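You operate a simulated robot arm through the tools that you are given. There is no shell and no other tool. Be economical: measure what you need, move in short steps, check, and stop when the job is done.

Carry out the task below with a simulated robot arm. There is one attempt and no reset: what you move stays moved.

TASK
Load the sower with the note's seeds and try one seed.
Fine: The old tube goes in the stand's free hole. One press over the bare pot below, then slide the sower back to its end.
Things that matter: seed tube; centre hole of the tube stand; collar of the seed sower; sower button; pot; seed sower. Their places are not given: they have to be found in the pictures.

Only the result counts: the job must be done as asked and must still hold three seconds after the hand-in. Knocking over, shifting, dropping, spilling or breaking anything else fails it.

THE ROBOT
A 7-joint arm with a two-finger parallel gripper, fixed in place. Base frame: the origin is at the foot of the arm, x ahead of it, y to its left, z up; the work surface is at about z = 6. Readings come in mm, degrees, newtons and seconds.
With the tool pointing down near the work surface it reaches from about 240 to 620 mm from the base axis. Its first joint turns from -66.0 to 66.0 degrees. Payload 2.6 kg.
Tool frame: the origin (TCP) lies between the finger pads and is the grasp point; the fingertips stand 30 mm ahead of it; z points along the fingers, y is the line along which they close. The gripper opens to 94 mm. The fingers are 28 mm wide and 10 mm thick; the gripper's body (50 by 96 mm) begins 55 mm behind the TCP.
Orientation is that of the tool frame in the base frame, as a unit quaternion [x, y, z, w]. With the fingers straight down and closing along the base's y, the tool's x points along the base's -x, its y along +y and its z along -z.

THE INTERFACE
- The arm moves only by the tool jog_arm. Its argument "moves" is a list of rows, each an object (a shift or turn left out is 0, a gripper value left out holds the last) with "linear": the shift along the base's x, y, z in units of 100 mm (1.0 is 100 mm), a list of three; "rot": the turn, a rotation vector about the base's x, y, z in units of 120 degrees (1.0 is 120 degrees), a list of three; "grip": the closure in counts, from 0 (fully open) to 255 (shut). In form: [{"linear": [dx, dy, dz], "rot": [ax, ay, az], "grip": grip}, ...]. A call has 1 to 8 rows; each row is the pose to reach, as a shift and turn from the pose commanded when the call began. A call with a number of a shift or a turn outside -1 to 1 is refused whole. Each row takes 0.2 s and may step no farther than 50 mm and 8.6 degrees from the row before; otherwise, or with a gripper value out of range, the whole call is refused. A pose out of reach is approached as far as the arm can. The call stops where the force on the tool passes 90 N (or 10 N more than at its start, if that is more) or the arm is blocked; 0.2 s more then pass. Each finger travels about 72 mm/s and halts on what it meets, pressing with about 44 N; the grip force reading is that of the motor and also rises with nothing between the fingers. The clock runs only during rows and for 0.2 s after the last one: add rows that repeat a pose to give the fingers time. It gives the time, the measured TCP pose, the force on the tool (base axes), the opening and the grip force at its end, in the units of the frame above (readings bear some noise), and new pictures: "show" is both (left out), scene, wrist or none.
- Cameras (640 x 400 px; columns grow to the right, rows downward): "scene" is fixed at [33.9, 425.2, 576.6]; the picture's right is [-0.79, -0.61, 0.00], its down [-0.29, 0.38, -0.88] and it looks along [0.53, -0.70, -0.48] (base axes); focal length 214 px, centre (320, 200). "wrist" rides on the gripper at [-37, 0, -58] in the tool frame; the picture's right is [0.00, -1.00, 0.00], its down [0.97, 0.00, -0.24] and it looks along [0.24, 0.00, 0.97] (tool axes); focal length 218 px, centre (320, 200).
- measure_at(camera, pixels): for up to 12 pixels [column, row] of the newest picture of that camera ("zoom" is the newest enlarged one), the place [x, y, z] in the base frame of the surface seen there, good to about 2 mm. It takes no simulated time.
- enlarge(camera, box): a new picture of the part [left, top, right, bottom] of that camera's present view, enlarged. It takes no simulated time.
- job_done(): hands the job in; it is judged then, once.

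Work in short steps. Measure before you move; look again where a grasp or a placing could have gone wrong, and mend it. You have 80 turns and 150 pictures in all, those below and enlarged ones among them. Open the gripper and draw the arm clear of the work before you hand the job in, unless the task says otherwise; then end with one line.

The tools are called after "Request:" by a JSON object that holds its "fn" and its "kwargs". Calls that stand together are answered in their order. jog_arm: Moves the arm, as the interface text tells. Its arguments: {"type":"object","properties":{"moves":{"type":"array"},"show":{"type":"string","enum":["both","scene","wrist","none"]}},"required":["moves"]} The other tools are called the same way: measure_at (camera, pixels) gives the place of the surface under pixels of a picture; enlarge (camera, box) takes an enlarged picture of a part of a camera's view; job_done () hands the job in.

At the start:

```text
t: 0.0
eef_pos: [249.0, 157.0, 459.8]
tcp_rot: [-0.001, 1.0, 0.0, 0.0]
wrist_force: [-0.2, 0.1, 0.0]
gripper_width: 94.0
finger_force: 0.1
```

scene: 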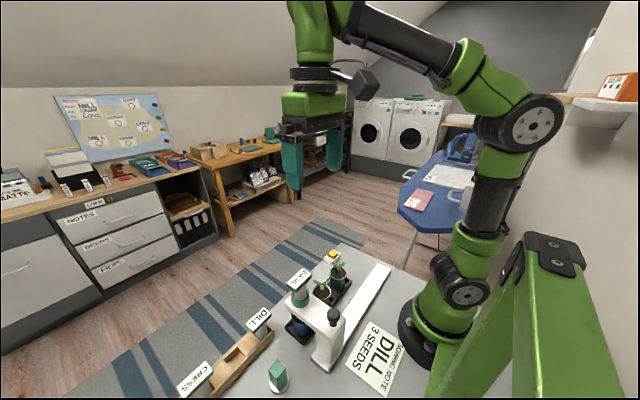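
wrist: 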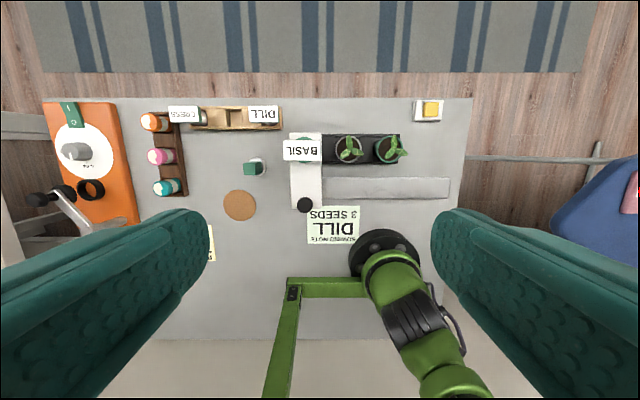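

The wrist view shows the tube stand (CRESS, DILL), the sower with BASIL, pots and a note; I enlarge these areas for detail.

Request:
{"fn": "enlarge", "kwargs": {"camera": "wrist", "box": [140, 90, 300, 190]}}

Request:
{"fn": "enlarge", "kwargs": {"camera": "wrist", "box": [270, 110, 462, 230]}}

Request:
{"fn": "enlarge", "kwargs": {"camera": "scene", "box": [160, 230, 432, 400]}}

```text
4.00 times, centred on (220, 140) of wrist
```

zoom: 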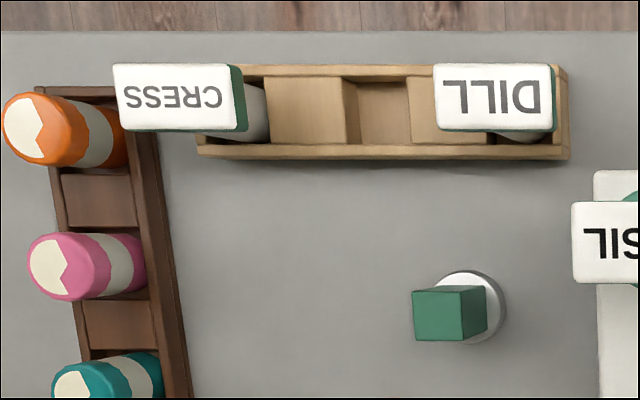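

```text
3.33 times, centred on (366, 170) of wrist
```

zoom: 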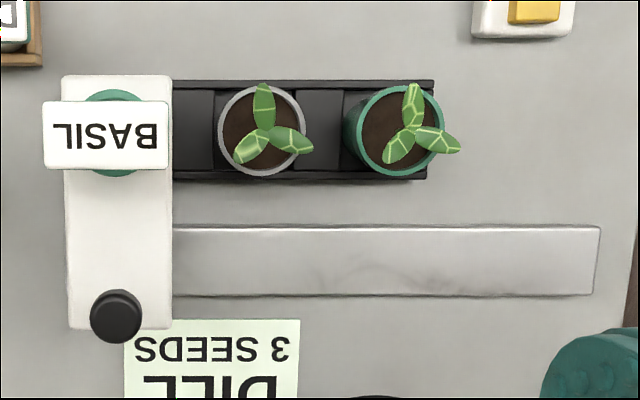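

```text
2.35 times, centred on (296, 315) of scene
```

zoom: 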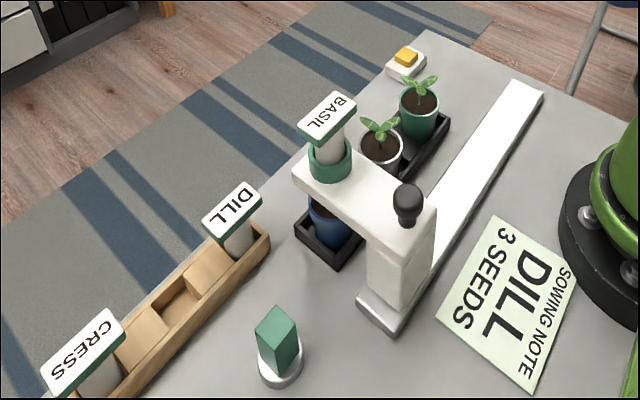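

I measure key points from the latest zoom (scene) and wrist picture.

Request:
{"fn": "measure_at", "kwargs": {"camera": "zoom", "pixels": [[327, 118], [331, 150], [330, 170], [408, 190], [360, 300], [395, 325], [520, 85], [540, 95], [232, 210], [180, 300], [85, 352], [330, 225]]}}

Request:
{"fn": "measure_at", "kwargs": {"camera": "wrist", "pixels": [[262, 114], [236, 119], [184, 114], [302, 151], [305, 204], [297, 170], [448, 188], [350, 150], [390, 150], [432, 110], [252, 168], [335, 225]]}}

Request:
{"fn": "enlarge", "kwargs": {"camera": "scene", "box": [270, 260, 366, 380]}}

```text
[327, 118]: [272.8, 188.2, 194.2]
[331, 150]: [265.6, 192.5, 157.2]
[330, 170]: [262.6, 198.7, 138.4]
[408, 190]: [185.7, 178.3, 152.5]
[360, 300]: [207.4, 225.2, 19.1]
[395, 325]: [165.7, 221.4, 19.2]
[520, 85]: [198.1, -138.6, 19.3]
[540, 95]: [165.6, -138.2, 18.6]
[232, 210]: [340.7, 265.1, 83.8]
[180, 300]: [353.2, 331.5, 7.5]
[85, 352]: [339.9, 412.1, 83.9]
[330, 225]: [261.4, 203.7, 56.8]
```

```text
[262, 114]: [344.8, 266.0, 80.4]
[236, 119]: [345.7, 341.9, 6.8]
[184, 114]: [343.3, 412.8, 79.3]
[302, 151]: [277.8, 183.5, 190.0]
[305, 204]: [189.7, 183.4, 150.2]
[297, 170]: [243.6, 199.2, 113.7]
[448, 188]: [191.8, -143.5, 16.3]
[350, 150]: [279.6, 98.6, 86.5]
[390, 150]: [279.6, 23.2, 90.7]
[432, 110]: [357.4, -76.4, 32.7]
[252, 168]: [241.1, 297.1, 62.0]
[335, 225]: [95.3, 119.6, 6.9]
```

```text
3.33 times, centred on (318, 320) of scene
```

zoom: 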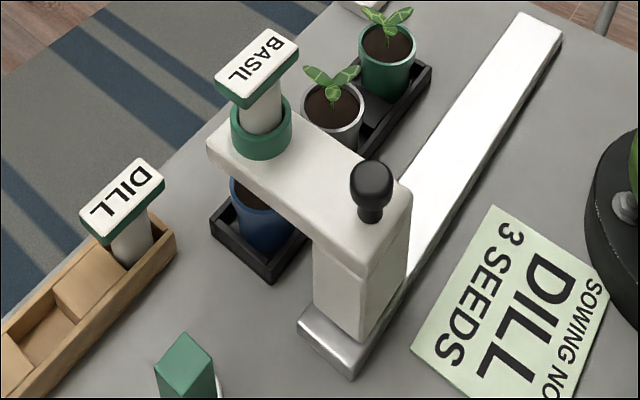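

Collar/BASIL tube is near (270,187), knob near (187,182,152), centre hole near (345,342). I move toward the stand and tilt to look under the sower.

Request:
{"fn": "jog_arm", "kwargs": {"moves": [{"linear": [0.1, 0.3, -0.3], "rot": [-0.05, 0, 0]}, {"linear": [0.3, 0.55, -0.6], "rot": [-0.11, 0, 0]}, {"linear": [0.5, 0.8, -0.95], "rot": [-0.17, 0, 0]}, {"linear": [0.6, 1.0, -1.0], "rot": [-0.23, 0, 0]}], "show": "none"}}

Request:
{"fn": "jog_arm", "kwargs": {"moves": [{"linear": [0.1, 0.3, -0.3], "rot": [-0.06, 0, 0]}, {"linear": [0.2, 0.6, -0.6], "rot": [-0.12, 0, 0]}, {"linear": [0.3, 0.8, -1.0], "rot": [-0.18, 0, 0]}, {"linear": [0.3, 0.8, -1.0], "rot": [-0.18, 0, 0]}], "show": "wrist"}}

```text
t: 1.0
eef_pos: [307.1, 258.9, 361.1]
tcp_rot: [0.001, 0.971, -0.239, 0.0]
wrist_force: [0.0, -0.4, -0.1]
gripper_width: 93.7
finger_force: 0.1
```

```text
t: 2.0
eef_pos: [331.6, 313.0, 242.0]
tcp_rot: [0.0, 0.909, -0.416, 0.001]
wrist_force: [-0.1, 0.0, 0.1]
gripper_width: 93.9
finger_force: 0.0
out of reach, approached as far as the arm can: row 2, 3, 4
```

wrist: 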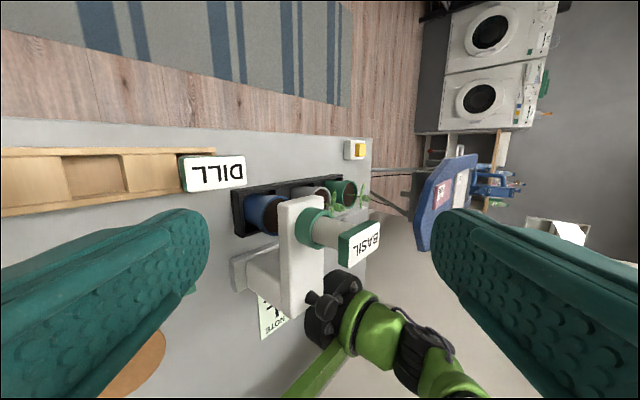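

The blue pot shows bare soil under the sower arm at about (268,213). I enlarge and measure.

Request:
{"fn": "enlarge", "kwargs": {"camera": "wrist", "box": [216, 160, 392, 330]}}

Request:
{"fn": "measure_at", "kwargs": {"camera": "wrist", "pixels": [[262, 202], [264, 212], [250, 213], [238, 273], [240, 190], [245, 232], [285, 250], [310, 228], [330, 232], [360, 244], [286, 310], [316, 196]]}}

```text
2.35 times, centred on (304, 245) of wrist
```

zoom: 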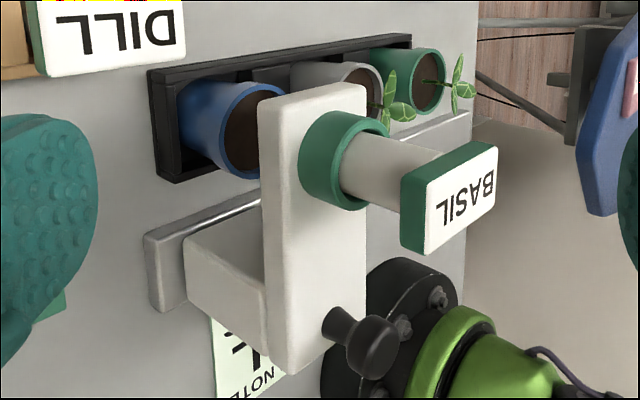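

```text
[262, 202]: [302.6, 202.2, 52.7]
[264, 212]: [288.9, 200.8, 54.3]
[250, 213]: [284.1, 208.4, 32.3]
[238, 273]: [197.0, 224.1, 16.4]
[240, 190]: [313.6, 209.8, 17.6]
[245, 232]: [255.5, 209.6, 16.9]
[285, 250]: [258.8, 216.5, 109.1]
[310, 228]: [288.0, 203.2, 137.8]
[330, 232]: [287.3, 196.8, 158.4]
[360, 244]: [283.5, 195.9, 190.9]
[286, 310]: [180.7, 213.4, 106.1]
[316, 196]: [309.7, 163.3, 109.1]
```

I need the blue pot's centre compared with the collar's, so I measure rims in a tighter zoom.

Request:
{"fn": "enlarge", "kwargs": {"camera": "wrist", "box": [228, 170, 348, 245]}}

```text
5.33 times, centred on (288, 208) of wrist
```

zoom: 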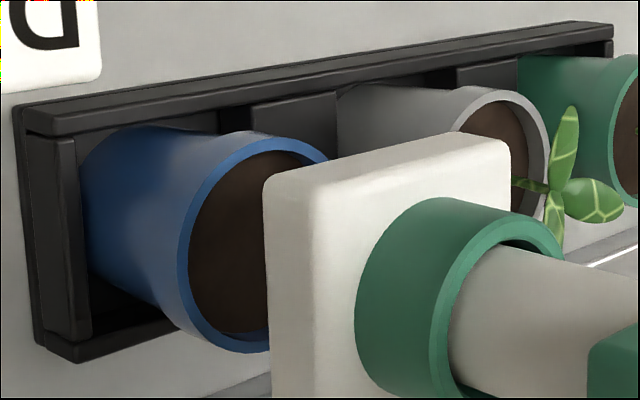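

Request:
{"fn": "measure_at", "kwargs": {"camera": "zoom", "pixels": [[184, 250], [240, 143], [300, 146], [245, 345], [200, 320], [30, 130], [60, 350], [605, 30], [500, 92], [541, 140], [268, 230], [505, 150]]}}

Request:
{"fn": "measure_at", "kwargs": {"camera": "zoom", "pixels": [[440, 345], [470, 260], [510, 228], [555, 250], [430, 205], [360, 300], [460, 390], [225, 240], [215, 290], [620, 110], [500, 130], [630, 195]]}}

```text
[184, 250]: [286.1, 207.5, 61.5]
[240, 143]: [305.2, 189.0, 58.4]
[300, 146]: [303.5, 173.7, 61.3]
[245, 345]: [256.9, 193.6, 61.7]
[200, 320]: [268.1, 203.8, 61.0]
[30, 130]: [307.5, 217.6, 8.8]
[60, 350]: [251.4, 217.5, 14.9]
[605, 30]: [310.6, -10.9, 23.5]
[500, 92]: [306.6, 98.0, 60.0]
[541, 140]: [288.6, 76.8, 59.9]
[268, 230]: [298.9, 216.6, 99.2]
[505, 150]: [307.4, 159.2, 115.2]
```

```text
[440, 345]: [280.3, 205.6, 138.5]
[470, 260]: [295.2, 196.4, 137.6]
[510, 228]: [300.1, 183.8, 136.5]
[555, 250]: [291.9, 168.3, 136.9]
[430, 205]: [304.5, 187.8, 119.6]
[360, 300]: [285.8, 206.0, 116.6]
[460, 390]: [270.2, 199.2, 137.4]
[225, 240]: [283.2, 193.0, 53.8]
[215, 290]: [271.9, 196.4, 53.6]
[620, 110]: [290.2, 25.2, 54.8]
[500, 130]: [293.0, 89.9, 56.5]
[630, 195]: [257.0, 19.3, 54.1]
```

The collar (279,184) is already over the bare blue pot (281,181). Now I untilt and get above for measuring the label plates.

Request:
{"fn": "jog_arm", "kwargs": {"moves": [{"linear": [0, -0.05, 0.2], "rot": [0.07, 0, 0]}, {"linear": [0, -0.15, 0.4], "rot": [0.14, 0, 0]}, {"linear": [0, -0.3, 0.6], "rot": [0.21, 0, 0]}, {"linear": [0, -0.4, 0.8], "rot": [0.28, 0, 0]}, {"linear": [0, -0.5, 0.8], "rot": [0.345, 0, 0]}, {"linear": [0, -0.5, 0.8], "rot": [0.409, 0, 0]}, {"linear": [0, -0.5, 0.8], "rot": [0.409, 0, 0]}], "show": "wrist"}}

```text
t: 3.6
eef_pos: [331.9, 258.4, 322.0]
tcp_rot: [-0.001, 1.0, 0.0, 0.0]
wrist_force: [0.6, 0.2, -0.2]
gripper_width: 93.9
finger_force: 0.1
```

wrist: 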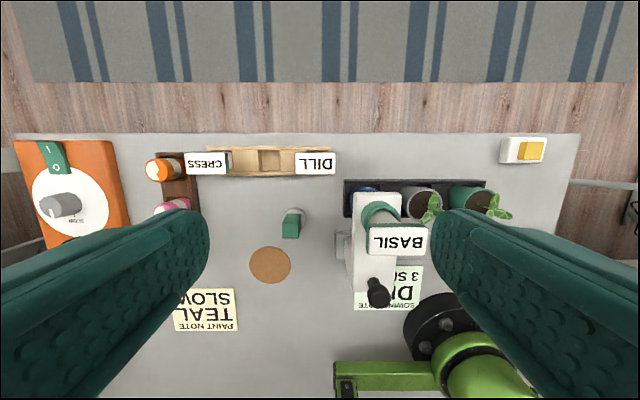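

Now close-up measurement of the plates.

Request:
{"fn": "enlarge", "kwargs": {"camera": "wrist", "box": [340, 180, 436, 240]}}

Request:
{"fn": "measure_at", "kwargs": {"camera": "wrist", "pixels": [[371, 228], [424, 229], [369, 253], [425, 253], [296, 153], [334, 153], [296, 173], [334, 173], [186, 153], [228, 153], [186, 172], [228, 172]]}}

Request:
{"fn": "measure_at", "kwargs": {"camera": "wrist", "pixels": [[233, 149], [258, 152], [281, 152], [259, 171], [281, 171], [270, 162], [330, 150], [330, 175], [250, 160], [290, 160], [378, 285], [376, 305]]}}

Request:
{"fn": "measure_at", "kwargs": {"camera": "zoom", "pixels": [[320, 200]]}}

Request:
{"fn": "enlarge", "kwargs": {"camera": "wrist", "box": [180, 135, 340, 190]}}

```text
6.67 times, centred on (388, 210) of wrist
```

zoom: 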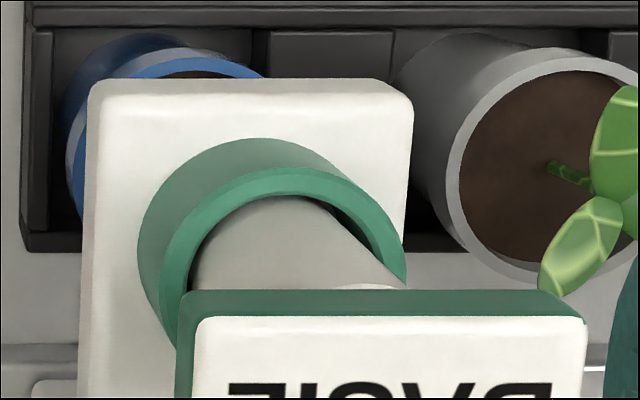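

```text
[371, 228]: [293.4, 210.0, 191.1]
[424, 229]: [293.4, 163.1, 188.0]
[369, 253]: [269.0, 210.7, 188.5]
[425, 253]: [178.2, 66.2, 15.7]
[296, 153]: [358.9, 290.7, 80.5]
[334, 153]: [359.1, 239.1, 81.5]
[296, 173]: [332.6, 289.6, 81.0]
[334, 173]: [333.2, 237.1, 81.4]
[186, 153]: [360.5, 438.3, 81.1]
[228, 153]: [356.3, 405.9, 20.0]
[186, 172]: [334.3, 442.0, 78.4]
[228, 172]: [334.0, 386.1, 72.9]
```

```text
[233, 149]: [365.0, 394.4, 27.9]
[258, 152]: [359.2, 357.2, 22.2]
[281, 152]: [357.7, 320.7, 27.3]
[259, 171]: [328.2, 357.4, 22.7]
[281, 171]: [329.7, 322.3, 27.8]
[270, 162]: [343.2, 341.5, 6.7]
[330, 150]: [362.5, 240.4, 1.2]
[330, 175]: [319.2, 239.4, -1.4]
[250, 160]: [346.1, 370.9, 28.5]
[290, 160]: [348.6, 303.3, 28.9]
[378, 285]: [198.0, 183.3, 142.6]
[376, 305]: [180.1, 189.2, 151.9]
```

```text
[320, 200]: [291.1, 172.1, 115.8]
```

```text
4.00 times, centred on (260, 162) of wrist
```

zoom: 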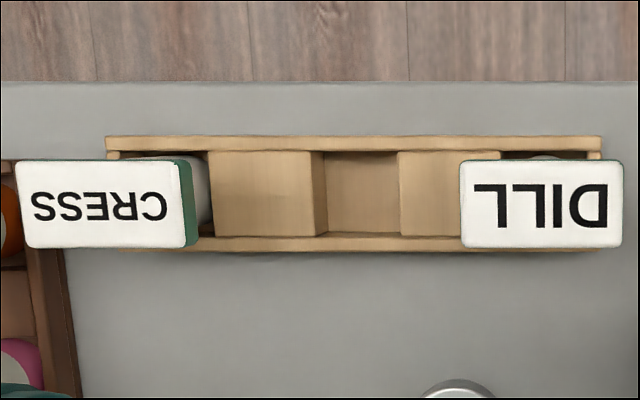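

Plates are about 54 (y) × 27 (x) mm; BASIL centre (280,186), top 190; DILL centre (346,265), top 81; hole centre (344,339.5). I yaw the tool 90° so the fingers close along x, moving over BASIL.

Request:
{"fn": "jog_arm", "kwargs": {"moves": [{"linear": [-0.1, -0.1, 0], "rot": [0, 0, 0.07]}, {"linear": [-0.2, -0.2, 0], "rot": [0, 0, 0.14]}, {"linear": [-0.3, -0.4, 0], "rot": [0, 0, 0.21]}, {"linear": [-0.4, -0.5, 0], "rot": [0, 0, 0.28]}, {"linear": [-0.52, -0.72, 0], "rot": [0, 0, 0.35]}, {"linear": [-0.52, -0.72, -0.0], "rot": [0, 0, 0.42]}, {"linear": [-0.52, -0.72, -0.0], "rot": [0, 0, 0.49]}, {"linear": [-0.52, -0.72, -0.0], "rot": [0, 0, 0.56]}], "show": "none"}}

Request:
{"fn": "jog_arm", "kwargs": {"moves": [{"rot": [0, 0, 0.065]}, {"rot": [0, 0, 0.13]}, {"rot": [0, 0, 0.19]}, {"rot": [0, 0, 0.19]}], "show": "both"}}

```text
t: 5.4
eef_pos: [279.4, 188.4, 322.7]
tcp_rot: [-0.555, 0.832, -0.001, 0.0]
wrist_force: [-0.3, 0.0, -0.2]
gripper_width: 94.0
finger_force: 0.1
```

```text
t: 6.4
eef_pos: [279.5, 188.8, 321.9]
tcp_rot: [0.708, -0.706, 0.001, 0.0]
wrist_force: [-1.2, -0.4, 0.0]
gripper_width: 94.2
finger_force: 0.1
```

scene: 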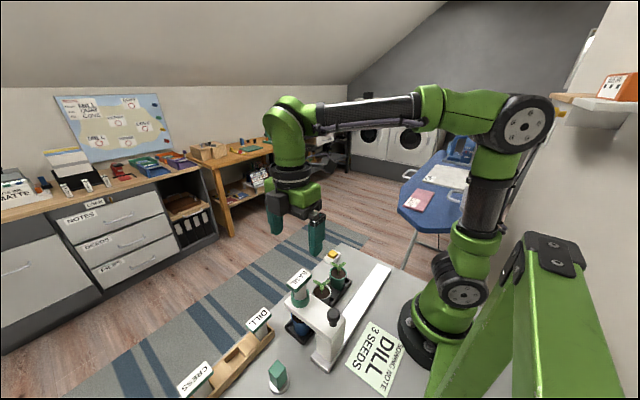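
wrist: 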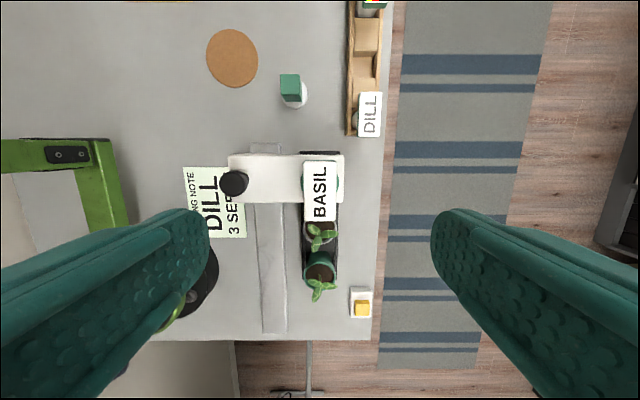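

Plate BASIL is at (304–337,162–219) in the wrist view. Measuring its corners and the knob.

Request:
{"fn": "measure_at", "kwargs": {"camera": "wrist", "pixels": [[306, 164], [335, 164], [306, 218], [334, 218], [234, 182], [223, 182], [245, 182], [234, 172], [231, 160], [340, 158], [250, 150], [270, 330]]}}

```text
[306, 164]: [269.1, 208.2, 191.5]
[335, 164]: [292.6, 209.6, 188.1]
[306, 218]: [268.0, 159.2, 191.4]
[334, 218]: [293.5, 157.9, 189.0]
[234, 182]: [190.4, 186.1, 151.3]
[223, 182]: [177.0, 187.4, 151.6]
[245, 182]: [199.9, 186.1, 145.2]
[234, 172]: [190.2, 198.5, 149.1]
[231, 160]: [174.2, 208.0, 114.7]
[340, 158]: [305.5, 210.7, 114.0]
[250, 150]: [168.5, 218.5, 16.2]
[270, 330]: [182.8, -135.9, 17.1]
```

Aligning to (281,184) and descending in two calls to z≈180 with fingers half closed.

Request:
{"fn": "jog_arm", "kwargs": {"moves": [{"linear": [0.013, -0.048, -0.2], "grip": 110}, {"linear": [0.013, -0.048, -0.6], "grip": 110}, {"linear": [0.013, -0.048, -0.95], "grip": 110}, {"linear": [0.013, -0.048, -0.95], "grip": 110}], "show": "wrist"}}

```text
t: 7.4
eef_pos: [279.3, 185.6, 226.4]
tcp_rot: [-0.707, 0.707, -0.001, 0.001]
wrist_force: [0.5, -0.6, 0.7]
gripper_width: 53.5
finger_force: 0.0
```

wrist: 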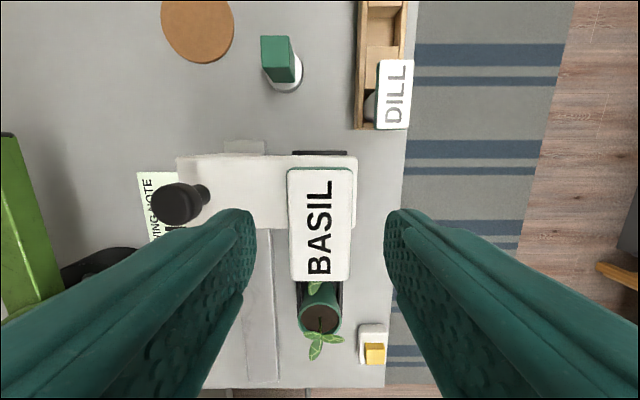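

The plate is centred between the fingers (columns 289–351). Descend to z≈180 and close.

Request:
{"fn": "jog_arm", "kwargs": {"moves": [{"linear": [0.0, 0, -0.25], "grip": 110}, {"linear": [0.0, 0, -0.46], "grip": 110}, {"linear": [0.0, 0, -0.46], "grip": 110}, {"linear": [0.0, 0, -0.46], "grip": 255}, {"linear": [0.0, 0, -0.46], "grip": 255}, {"linear": [0.0, 0, -0.46], "grip": 255}], "show": "both"}}

```text
t: 8.8
eef_pos: [279.8, 183.7, 180.0]
tcp_rot: [0.707, -0.707, 0.001, -0.001]
wrist_force: [-0.4, 0.1, 0.0]
gripper_width: 33.7
finger_force: 43.8
```

scene: 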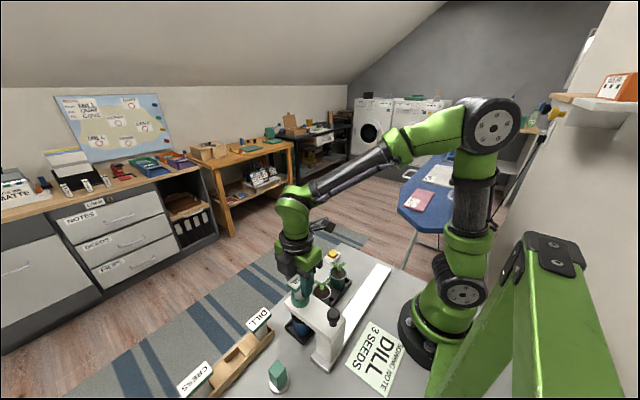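
wrist: 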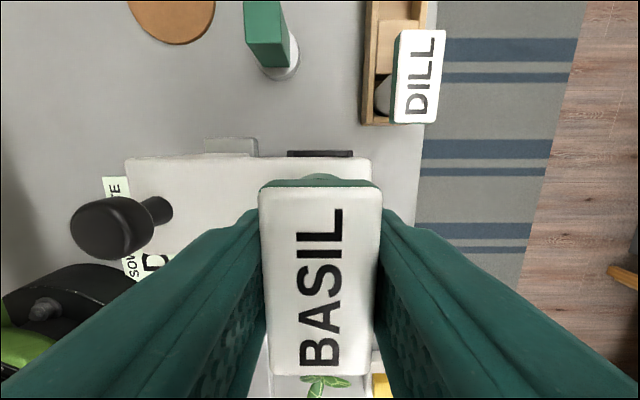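

Gripped at 33.7 mm. Lift straight up 50 mm and check.

Request:
{"fn": "jog_arm", "kwargs": {"moves": [{"linear": [0, 0, 0.1]}, {"linear": [0, 0, 0.25]}, {"linear": [0, 0, 0.5]}, {"linear": [0, 0, 0.8]}, {"linear": [0, 0, 0.8]}], "show": "both"}}

```text
t: 10.0
eef_pos: [282.7, 183.6, 263.4]
tcp_rot: [0.707, -0.707, 0.0, -0.001]
wrist_force: [0.2, -0.2, -0.9]
gripper_width: 33.4
finger_force: 43.9
```

scene: 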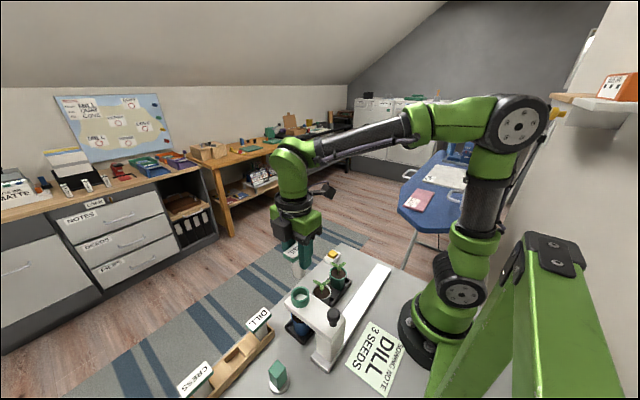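
wrist: 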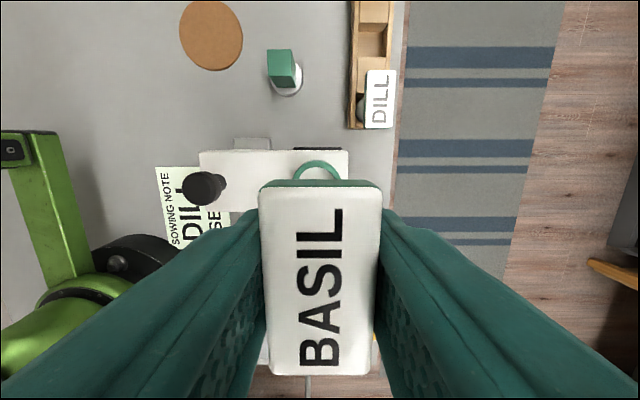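

Tube is free and held level. Travel toward the hole at (344.5, 339.5), keeping height.

Request:
{"fn": "jog_arm", "kwargs": {"moves": [{"linear": [0.15, 0.3, 0]}, {"linear": [0.3, 0.65, 0]}, {"linear": [0.5, 1.0, 0]}, {"linear": [0.5, 1.0, 0]}], "show": "none"}}

Request:
{"fn": "jog_arm", "kwargs": {"moves": [{"linear": [0.1, 0.3, -0.2]}, {"linear": [0.12, 0.56, -0.6]}, {"linear": [0.12, 0.56, -0.9]}, {"linear": [0.12, 0.56, -0.9]}, {"linear": [0.12, 0.56, -0.9]}], "show": "both"}}

```text
t: 11.0
eef_pos: [333.8, 282.6, 261.5]
tcp_rot: [0.707, -0.707, 0.001, 0.0]
wrist_force: [0.4, -0.1, -0.8]
gripper_width: 33.8
finger_force: 44.1
```

```text
t: 12.2
eef_pos: [345.4, 340.3, 169.3]
tcp_rot: [-0.707, 0.707, -0.001, 0.0]
wrist_force: [-0.8, -0.1, -1.5]
gripper_width: 33.8
finger_force: 44.2
```

scene: 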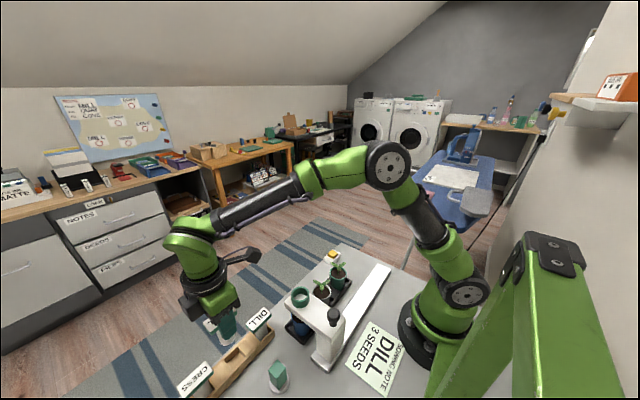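
wrist: 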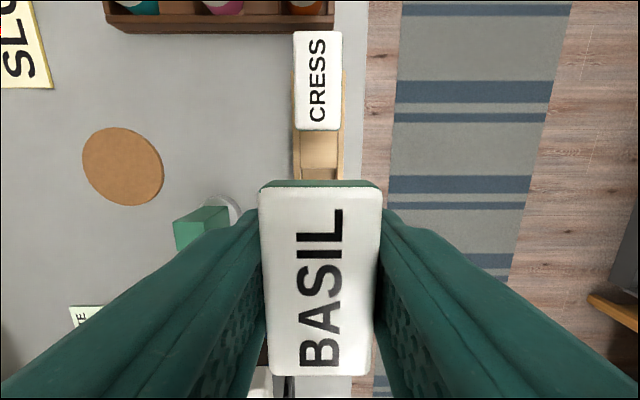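

Measuring stand edges and plate positions from here.

Request:
{"fn": "measure_at", "kwargs": {"camera": "wrist", "pixels": [[295, 150], [342, 150], [301, 150], [335, 150], [296, 80], [339, 80], [318, 128], [318, 35], [268, 195], [378, 195], [268, 370], [374, 372]]}}

Request:
{"fn": "enlarge", "kwargs": {"camera": "scene", "box": [150, 270, 310, 400]}}

```text
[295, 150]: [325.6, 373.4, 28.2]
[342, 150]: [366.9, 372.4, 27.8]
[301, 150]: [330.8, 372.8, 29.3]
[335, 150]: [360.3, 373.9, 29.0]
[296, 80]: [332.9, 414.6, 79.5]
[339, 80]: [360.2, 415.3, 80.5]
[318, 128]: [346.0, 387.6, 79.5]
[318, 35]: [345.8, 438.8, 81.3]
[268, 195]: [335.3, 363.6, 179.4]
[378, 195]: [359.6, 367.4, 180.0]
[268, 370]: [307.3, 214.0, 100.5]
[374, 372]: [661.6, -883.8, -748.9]
```

```text
3.08 times, centred on (230, 335) of scene
```

zoom: 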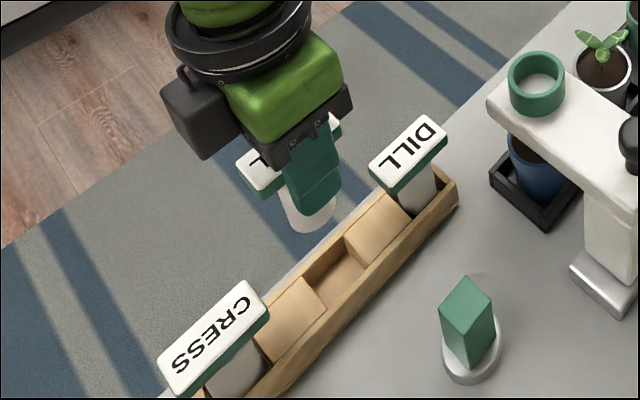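

Tube is aligned with the hole (345.5,339). Lower to just above the seat first.

Request:
{"fn": "jog_arm", "kwargs": {"moves": [{"linear": [0.0, -0.01, -0.3]}, {"linear": [0.0, -0.01, -0.6]}, {"linear": [0.0, -0.01, -0.75]}, {"linear": [0.0, -0.01, -0.88]}, {"linear": [0.0, -0.01, -0.88]}], "show": "both"}}

```text
t: 13.4
eef_pos: [345.1, 339.3, 83.1]
tcp_rot: [0.707, -0.707, 0.001, -0.001]
wrist_force: [-0.7, 0.0, -0.7]
gripper_width: 33.8
finger_force: 43.5
```

scene: 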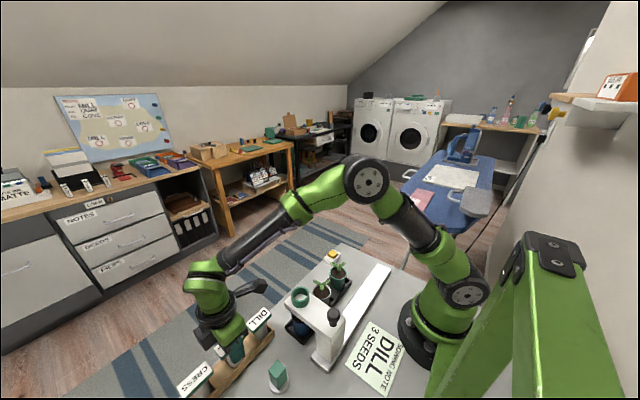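
wrist: 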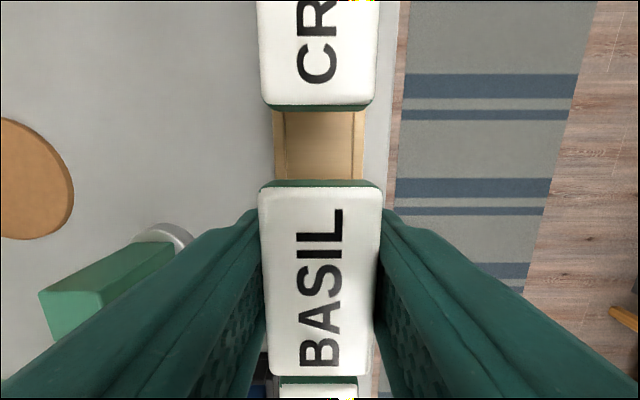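

No contact yet at z 83; tube is inside. Lower gently to seat.

Request:
{"fn": "jog_arm", "kwargs": {"moves": [{"linear": [0.0, 0, -0.05]}, {"linear": [0.0, 0, -0.09]}, {"linear": [0.0, 0, -0.11]}, {"linear": [0.0, 0, -0.11]}], "show": "none"}}

```text
t: 14.4
eef_pos: [344.0, 338.1, 73.3]
tcp_rot: [-0.707, 0.707, -0.001, 0.001]
wrist_force: [0.8, -0.1, -1.4]
gripper_width: 33.3
finger_force: 44.5
```

No seat force yet; a few mm more.

Request:
{"fn": "jog_arm", "kwargs": {"moves": [{"linear": [0.0, 0, -0.015]}, {"linear": [0.0, 0, -0.03]}, {"linear": [0.0, 0, -0.03]}], "show": "wrist"}}

Request:
{"fn": "measure_at", "kwargs": {"camera": "wrist", "pixels": [[318, 85], [318, 200], [318, 360], [275, 200], [368, 200]]}}

```text
t: 15.2
eef_pos: [344.5, 338.1, 71.2]
tcp_rot: [-0.707, 0.707, -0.001, 0.002]
wrist_force: [-0.2, 0.5, 3.6]
gripper_width: 33.6
finger_force: 44.0
```

wrist: 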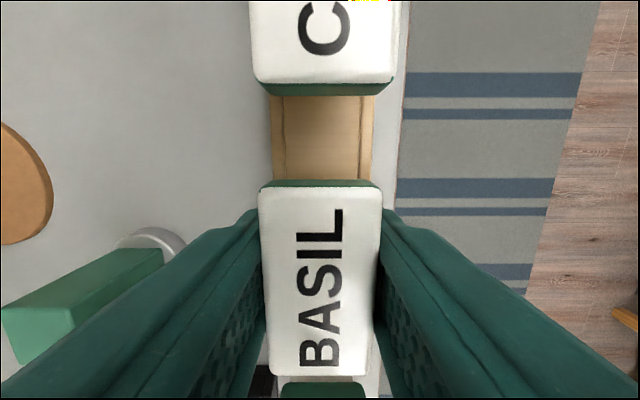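

```text
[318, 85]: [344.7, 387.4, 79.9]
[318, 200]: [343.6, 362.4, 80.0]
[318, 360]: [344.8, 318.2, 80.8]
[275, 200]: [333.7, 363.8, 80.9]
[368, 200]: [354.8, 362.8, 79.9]
```

Seated: contact 3.6 N, plate height 80 equals CRESS. Release and lift straight up.

Request:
{"fn": "jog_arm", "kwargs": {"moves": [{"linear": [0, 0, 0], "grip": 130}, {"linear": [0, 0, 0], "grip": 110}, {"linear": [0, 0, 0.2], "grip": 110}, {"linear": [0, 0, 0.5], "grip": 110}, {"linear": [0, 0, 0.9], "grip": 110}, {"linear": [0, 0, 0.9], "grip": 110}], "show": "wrist"}}

```text
t: 16.6
eef_pos: [342.1, 335.1, 158.1]
tcp_rot: [-0.706, 0.708, 0.0, 0.0]
wrist_force: [0.0, 0.0, 0.5]
gripper_width: 53.5
finger_force: 0.0
```

wrist: 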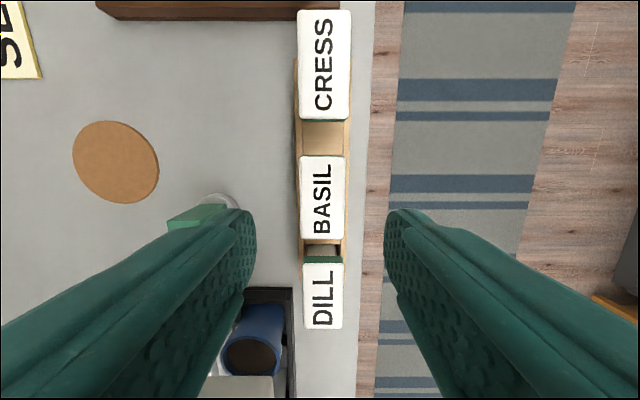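

BASIL stands straight. Move over DILL (≈345,264).

Request:
{"fn": "jog_arm", "kwargs": {"moves": [{"linear": [0.01, -0.35, 0]}, {"linear": [0.02, -0.71, 0]}, {"linear": [0.02, -0.71, 0]}], "show": "wrist"}}

Request:
{"fn": "measure_at", "kwargs": {"camera": "wrist", "pixels": [[302, 160], [343, 160], [302, 235], [341, 235], [322, 159], [322, 236]]}}

```text
t: 17.4
eef_pos: [342.9, 266.3, 158.9]
tcp_rot: [0.707, -0.707, 0.001, -0.001]
wrist_force: [0.3, 0.2, -0.8]
gripper_width: 53.6
finger_force: 0.1
```

wrist: 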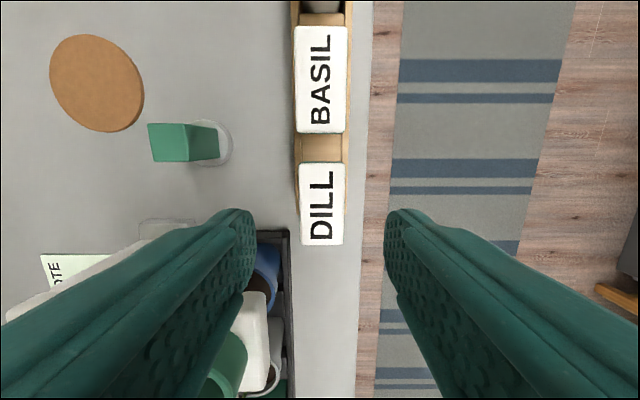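

```text
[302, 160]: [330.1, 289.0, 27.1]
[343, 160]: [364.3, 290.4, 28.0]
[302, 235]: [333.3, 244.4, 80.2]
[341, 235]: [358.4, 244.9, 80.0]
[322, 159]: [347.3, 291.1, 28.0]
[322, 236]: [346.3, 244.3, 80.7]
```

DILL centre ≈ (346,264.5). Descend to z≈71 and grip.

Request:
{"fn": "jog_arm", "kwargs": {"moves": [{"linear": [0.025, -0.015, -0.3]}, {"linear": [0.025, -0.015, -0.6]}, {"linear": [0.025, -0.015, -0.87]}, {"linear": [0.025, -0.015, -0.87]}, {"linear": [0.025, -0.015, -0.87], "grip": 255}, {"linear": [0.025, -0.015, -0.87], "grip": 255}, {"linear": [0.025, -0.015, -0.87], "grip": 255}], "show": "wrist"}}

```text
t: 19.0
eef_pos: [346.5, 263.4, 73.4]
tcp_rot: [-0.707, 0.707, -0.001, 0.0]
wrist_force: [0.8, 0.2, -1.4]
gripper_width: 33.6
finger_force: 44.4
```

wrist: 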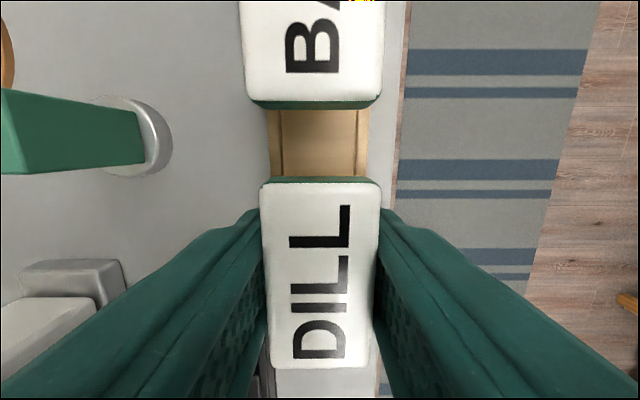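

Gripped (33.6). Lift straight up well clear of the collar.

Request:
{"fn": "jog_arm", "kwargs": {"moves": [{"linear": [0, 0, 0.15]}, {"linear": [0, 0, 0.4]}, {"linear": [0, 0, 0.7]}, {"linear": [0, 0, 1.0]}], "show": "none"}}

Request:
{"fn": "jog_arm", "kwargs": {"moves": [{"linear": [0, 0, 0.3]}, {"linear": [0, 0, 0.6]}, {"linear": [0, 0, 0.8]}, {"linear": [-0.3, -0.35, 0.8]}, {"linear": [-0.645, -0.8, 0.8]}, {"linear": [-0.645, -0.8, 0.8]}, {"linear": [-0.645, -0.8, 0.8]}], "show": "both"}}

```text
t: 20.0
eef_pos: [348.9, 264.7, 172.4]
tcp_rot: [-0.707, 0.707, 0.001, 0.001]
wrist_force: [0.1, -0.4, 0.1]
gripper_width: 33.4
finger_force: 44.1
```

```text
refused: row 5 steps farther than a row can; nothing moved
```

Request:
{"fn": "jog_arm", "kwargs": {"moves": [{"linear": [0, 0, 0.4]}, {"linear": [0, 0, 0.8]}, {"linear": [-0.2, -0.25, 0.8]}, {"linear": [-0.4, -0.5, 0.8]}, {"linear": [-0.65, -0.8, 0.8]}, {"linear": [-0.65, -0.8, 0.8]}, {"linear": [-0.65, -0.8, 0.8]}], "show": "both"}}

```text
t: 21.6
eef_pos: [283.4, 186.0, 251.2]
tcp_rot: [-0.707, 0.707, -0.001, 0.001]
wrist_force: [-1.1, 0.6, -1.2]
gripper_width: 33.5
finger_force: 44.1
```

scene: 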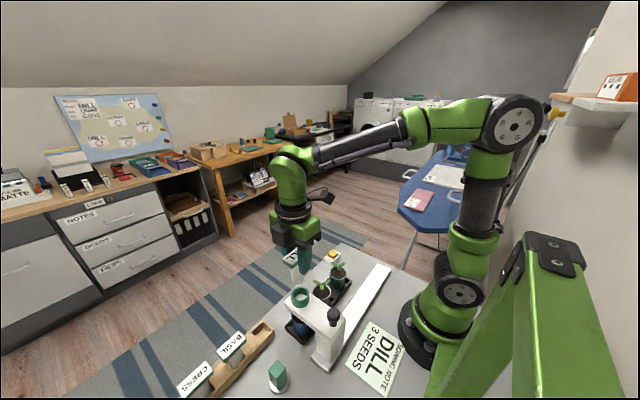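
wrist: 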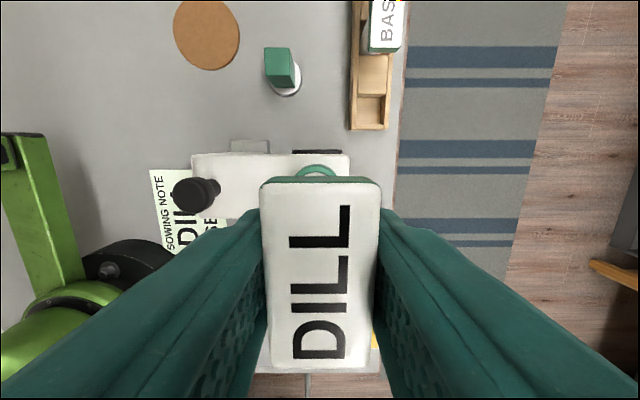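

Enlarging the scene view to compare tube bottom with collar.

Request:
{"fn": "enlarge", "kwargs": {"camera": "scene", "box": [264, 230, 344, 320]}}

```text
4.44 times, centred on (304, 275) of scene
```

zoom: 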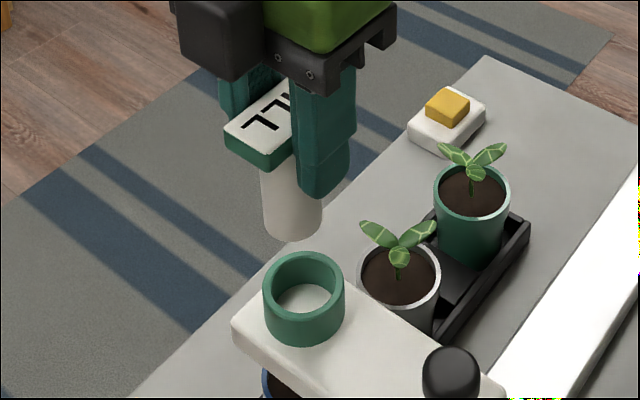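

Request:
{"fn": "measure_at", "kwargs": {"camera": "zoom", "pixels": [[266, 285], [341, 281], [304, 255], [304, 304], [268, 225], [318, 225], [292, 238], [292, 210], [245, 148], [284, 158], [310, 296], [275, 270]]}}

Request:
{"fn": "measure_at", "kwargs": {"camera": "wrist", "pixels": [[266, 190], [374, 190], [320, 184], [275, 364], [366, 364], [320, 366]]}}

```text
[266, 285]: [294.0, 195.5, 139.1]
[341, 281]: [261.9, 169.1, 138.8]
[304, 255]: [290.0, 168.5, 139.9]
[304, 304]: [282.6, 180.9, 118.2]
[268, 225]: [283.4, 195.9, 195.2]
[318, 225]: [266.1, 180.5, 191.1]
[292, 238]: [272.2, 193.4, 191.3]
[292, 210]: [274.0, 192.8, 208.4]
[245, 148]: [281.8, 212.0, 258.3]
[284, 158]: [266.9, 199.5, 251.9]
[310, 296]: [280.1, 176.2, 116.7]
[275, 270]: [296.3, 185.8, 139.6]
```

```text
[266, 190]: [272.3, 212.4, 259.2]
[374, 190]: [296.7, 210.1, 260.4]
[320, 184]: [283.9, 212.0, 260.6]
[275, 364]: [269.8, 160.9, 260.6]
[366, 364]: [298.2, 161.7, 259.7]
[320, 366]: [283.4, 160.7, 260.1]
```

DILL plate centre is (284,186); the collar/BASIL original centre ≈ (280,184). Correct by −3.5, −2.2 mm and descend partway to just above the collar.

Request:
{"fn": "jog_arm", "kwargs": {"moves": [{"linear": [-0.035, -0.022, -0.1]}, {"linear": [-0.035, -0.022, -0.35]}, {"linear": [-0.035, -0.022, -0.35]}, {"linear": [-0.035, -0.022, -0.35]}], "show": "both"}}

Request:
{"fn": "enlarge", "kwargs": {"camera": "scene", "box": [264, 240, 344, 330]}}

Request:
{"fn": "measure_at", "kwargs": {"camera": "wrist", "pixels": [[266, 190], [374, 190], [320, 184], [275, 364], [366, 364], [320, 366]]}}

```text
t: 22.6
eef_pos: [279.6, 182.9, 218.4]
tcp_rot: [-0.707, 0.707, -0.001, 0.0]
wrist_force: [0.4, -0.8, -0.5]
gripper_width: 33.7
finger_force: 44.1
```

scene: 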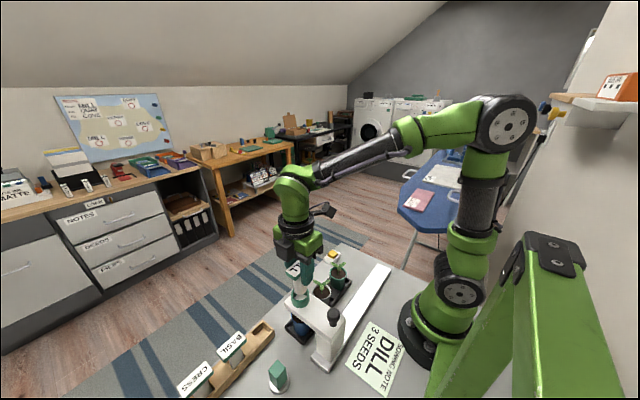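
wrist: 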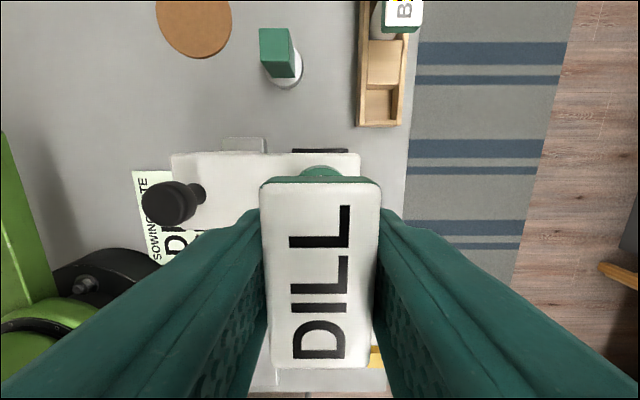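

```text
4.44 times, centred on (304, 285) of scene
```

zoom: 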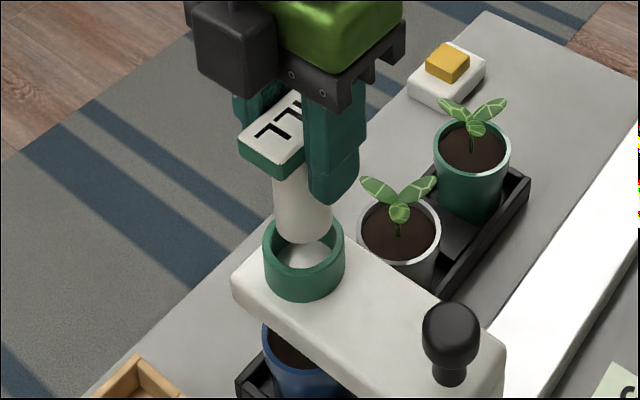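

```text
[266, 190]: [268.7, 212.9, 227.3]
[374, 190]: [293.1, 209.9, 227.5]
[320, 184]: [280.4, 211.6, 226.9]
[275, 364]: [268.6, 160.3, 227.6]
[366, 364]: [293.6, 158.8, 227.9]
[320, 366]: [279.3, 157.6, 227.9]
```

Aligned (plate centre 280,184.6; tube column 302 vs collar 303). Lower slowly, 28 mm first.

Request:
{"fn": "jog_arm", "kwargs": {"moves": [{"linear": [0, -0.004, -0.1]}, {"linear": [0, -0.004, -0.17]}, {"linear": [0, -0.004, -0.22]}, {"linear": [0, -0.004, -0.27]}, {"linear": [0, -0.004, -0.27]}], "show": "none"}}

Request:
{"fn": "enlarge", "kwargs": {"camera": "scene", "box": [264, 240, 344, 330]}}

```text
t: 23.8
eef_pos: [278.6, 182.9, 192.5]
tcp_rot: [-0.707, 0.707, -0.002, 0.001]
wrist_force: [2.9, 2.4, 0.5]
gripper_width: 33.4
finger_force: 44.4
```

```text
4.44 times, centred on (304, 285) of scene
```

zoom: 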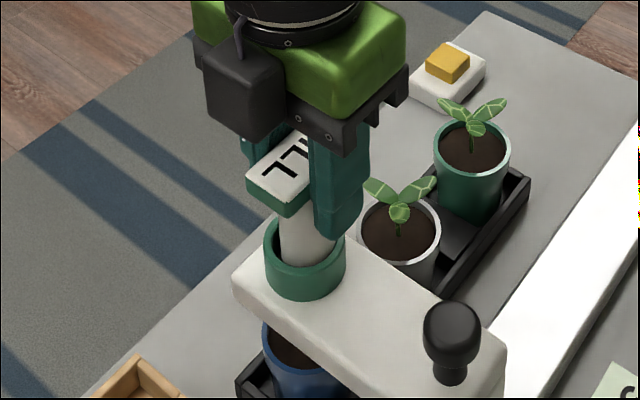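

Tube is in the collar with light side contact (+x,+y), so I nudge 1 mm that way and seat.

Request:
{"fn": "jog_arm", "kwargs": {"moves": [{"linear": [0.01, 0.008, -0.03]}, {"linear": [0.01, 0.008, -0.07]}, {"linear": [0.01, 0.008, -0.1]}, {"linear": [0.01, 0.008, -0.1]}], "show": "none"}}

```text
t: 24.8
eef_pos: [279.0, 183.7, 181.4]
tcp_rot: [-0.707, 0.707, -0.001, 0.001]
wrist_force: [-2.7, -0.9, 8.8]
gripper_width: 33.5
finger_force: 44.4
```

Seated (8.8 N upward). Release and lift, then check.

Request:
{"fn": "jog_arm", "kwargs": {"moves": [{"linear": [0, 0, -0.09], "grip": 150}, {"linear": [0, 0, -0.09], "grip": 100}, {"linear": [0, 0, -0.09], "grip": 100}, {"linear": [0, 0, 0.2], "grip": 100}, {"linear": [0, 0, 0.6], "grip": 100}, {"linear": [0, 0, 1.0], "grip": 100}, {"linear": [0, 0, 1.0], "grip": 100}], "show": "both"}}

Request:
{"fn": "measure_at", "kwargs": {"camera": "wrist", "pixels": [[322, 210]]}}

```text
t: 26.4
eef_pos: [280.6, 183.8, 283.4]
tcp_rot: [0.707, -0.707, 0.0, -0.001]
wrist_force: [-0.2, -0.5, -0.2]
gripper_width: 56.9
finger_force: 0.0
```

scene: 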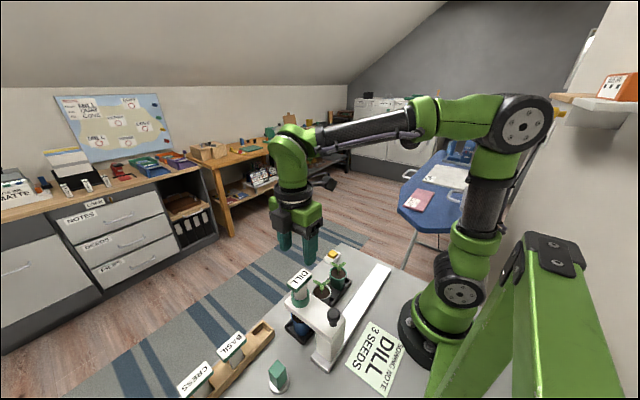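
wrist: 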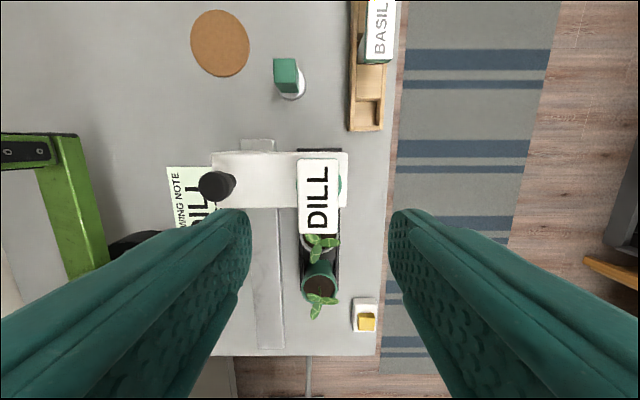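

```text
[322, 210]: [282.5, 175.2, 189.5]
```

DILL sits at the right height (189.5). Check knob position and that nothing shifted.

Request:
{"fn": "measure_at", "kwargs": {"camera": "wrist", "pixels": [[300, 163], [336, 163], [302, 231], [334, 231], [217, 184], [204, 184], [228, 184], [217, 174], [216, 196], [280, 156], [280, 202], [258, 143]]}}

Request:
{"fn": "enlarge", "kwargs": {"camera": "scene", "box": [270, 260, 366, 380]}}

```text
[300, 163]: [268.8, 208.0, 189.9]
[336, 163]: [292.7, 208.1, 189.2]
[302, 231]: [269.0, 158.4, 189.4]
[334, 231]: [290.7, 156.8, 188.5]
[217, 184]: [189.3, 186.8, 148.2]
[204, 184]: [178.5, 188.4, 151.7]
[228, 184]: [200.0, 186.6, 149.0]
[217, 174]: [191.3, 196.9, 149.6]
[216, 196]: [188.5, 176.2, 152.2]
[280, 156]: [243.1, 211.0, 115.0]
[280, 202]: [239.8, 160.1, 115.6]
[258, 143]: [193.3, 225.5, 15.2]
```

```text
3.33 times, centred on (318, 320) of scene
```

zoom: 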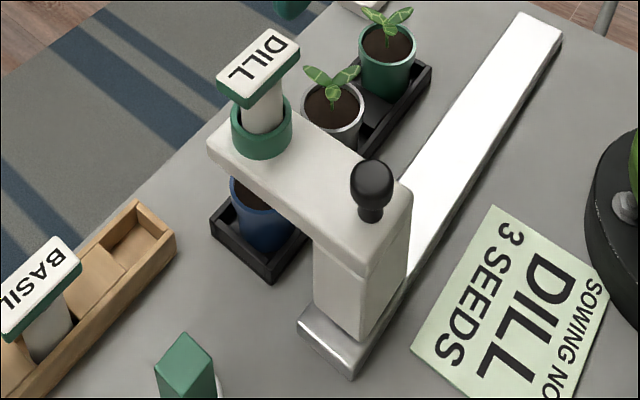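

Sower unmoved (arm y 160–211). Close the fingers and go above the knob (188.5,185).

Request:
{"fn": "jog_arm", "kwargs": {"moves": [{"linear": [-0.3, 0.0, 0], "grip": 255}, {"linear": [-0.6, 0.0, 0], "grip": 255}, {"linear": [-0.92, 0.01, -0.15], "grip": 255}, {"linear": [-0.92, 0.01, -0.5], "grip": 255}, {"linear": [-0.92, 0.01, -0.8], "grip": 255}, {"linear": [-0.92, 0.01, -0.8], "grip": 255}, {"linear": [-0.92, 0.01, -0.8], "grip": 255}], "show": "both"}}

Request:
{"fn": "enlarge", "kwargs": {"camera": "scene", "box": [270, 250, 398, 370]}}

```text
t: 28.0
eef_pos: [185.6, 185.2, 201.8]
tcp_rot: [0.707, -0.707, 0.001, -0.001]
wrist_force: [-0.6, -0.1, -0.1]
gripper_width: 0.2
finger_force: 32.6
```

scene: 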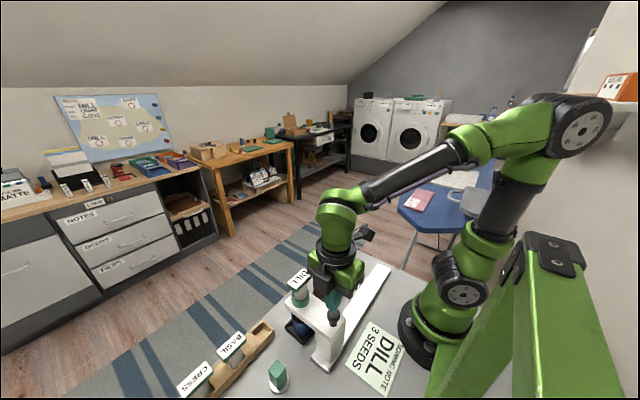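
wrist: 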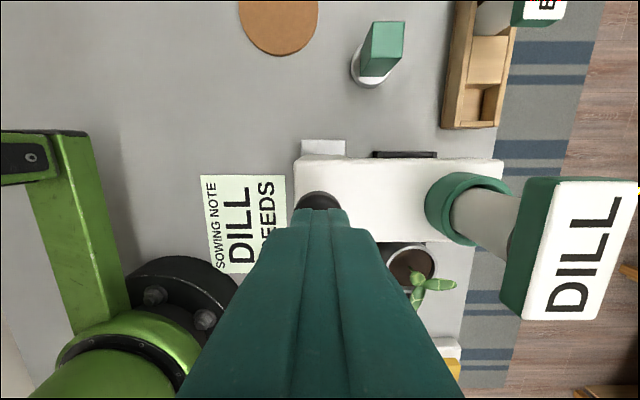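

```text
3.33 times, centred on (334, 310) of scene
```

zoom: 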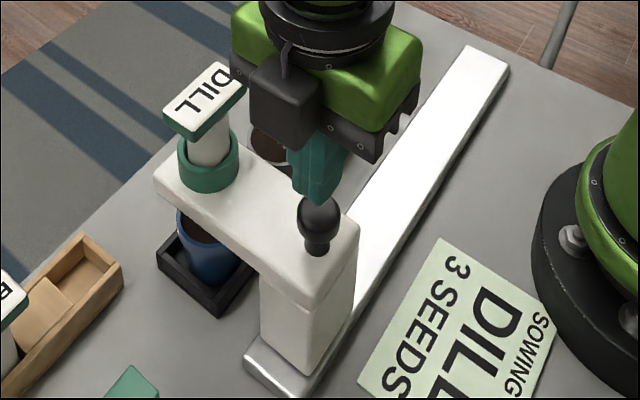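

Tip is about 20 mm above the knob. Descend in steps monitoring force.

Request:
{"fn": "jog_arm", "kwargs": {"moves": [{"linear": [0.02, 0, -0.1]}, {"linear": [0.02, 0, -0.16]}, {"linear": [0.02, 0, -0.2]}, {"linear": [0.02, 0, -0.22]}], "show": "none"}}

```text
t: 29.0
eef_pos: [187.9, 185.2, 181.9]
tcp_rot: [-0.706, 0.708, -0.001, 0.001]
wrist_force: [-19.9, -17.5, 57.9]
gripper_width: 0.0
finger_force: 32.4
```

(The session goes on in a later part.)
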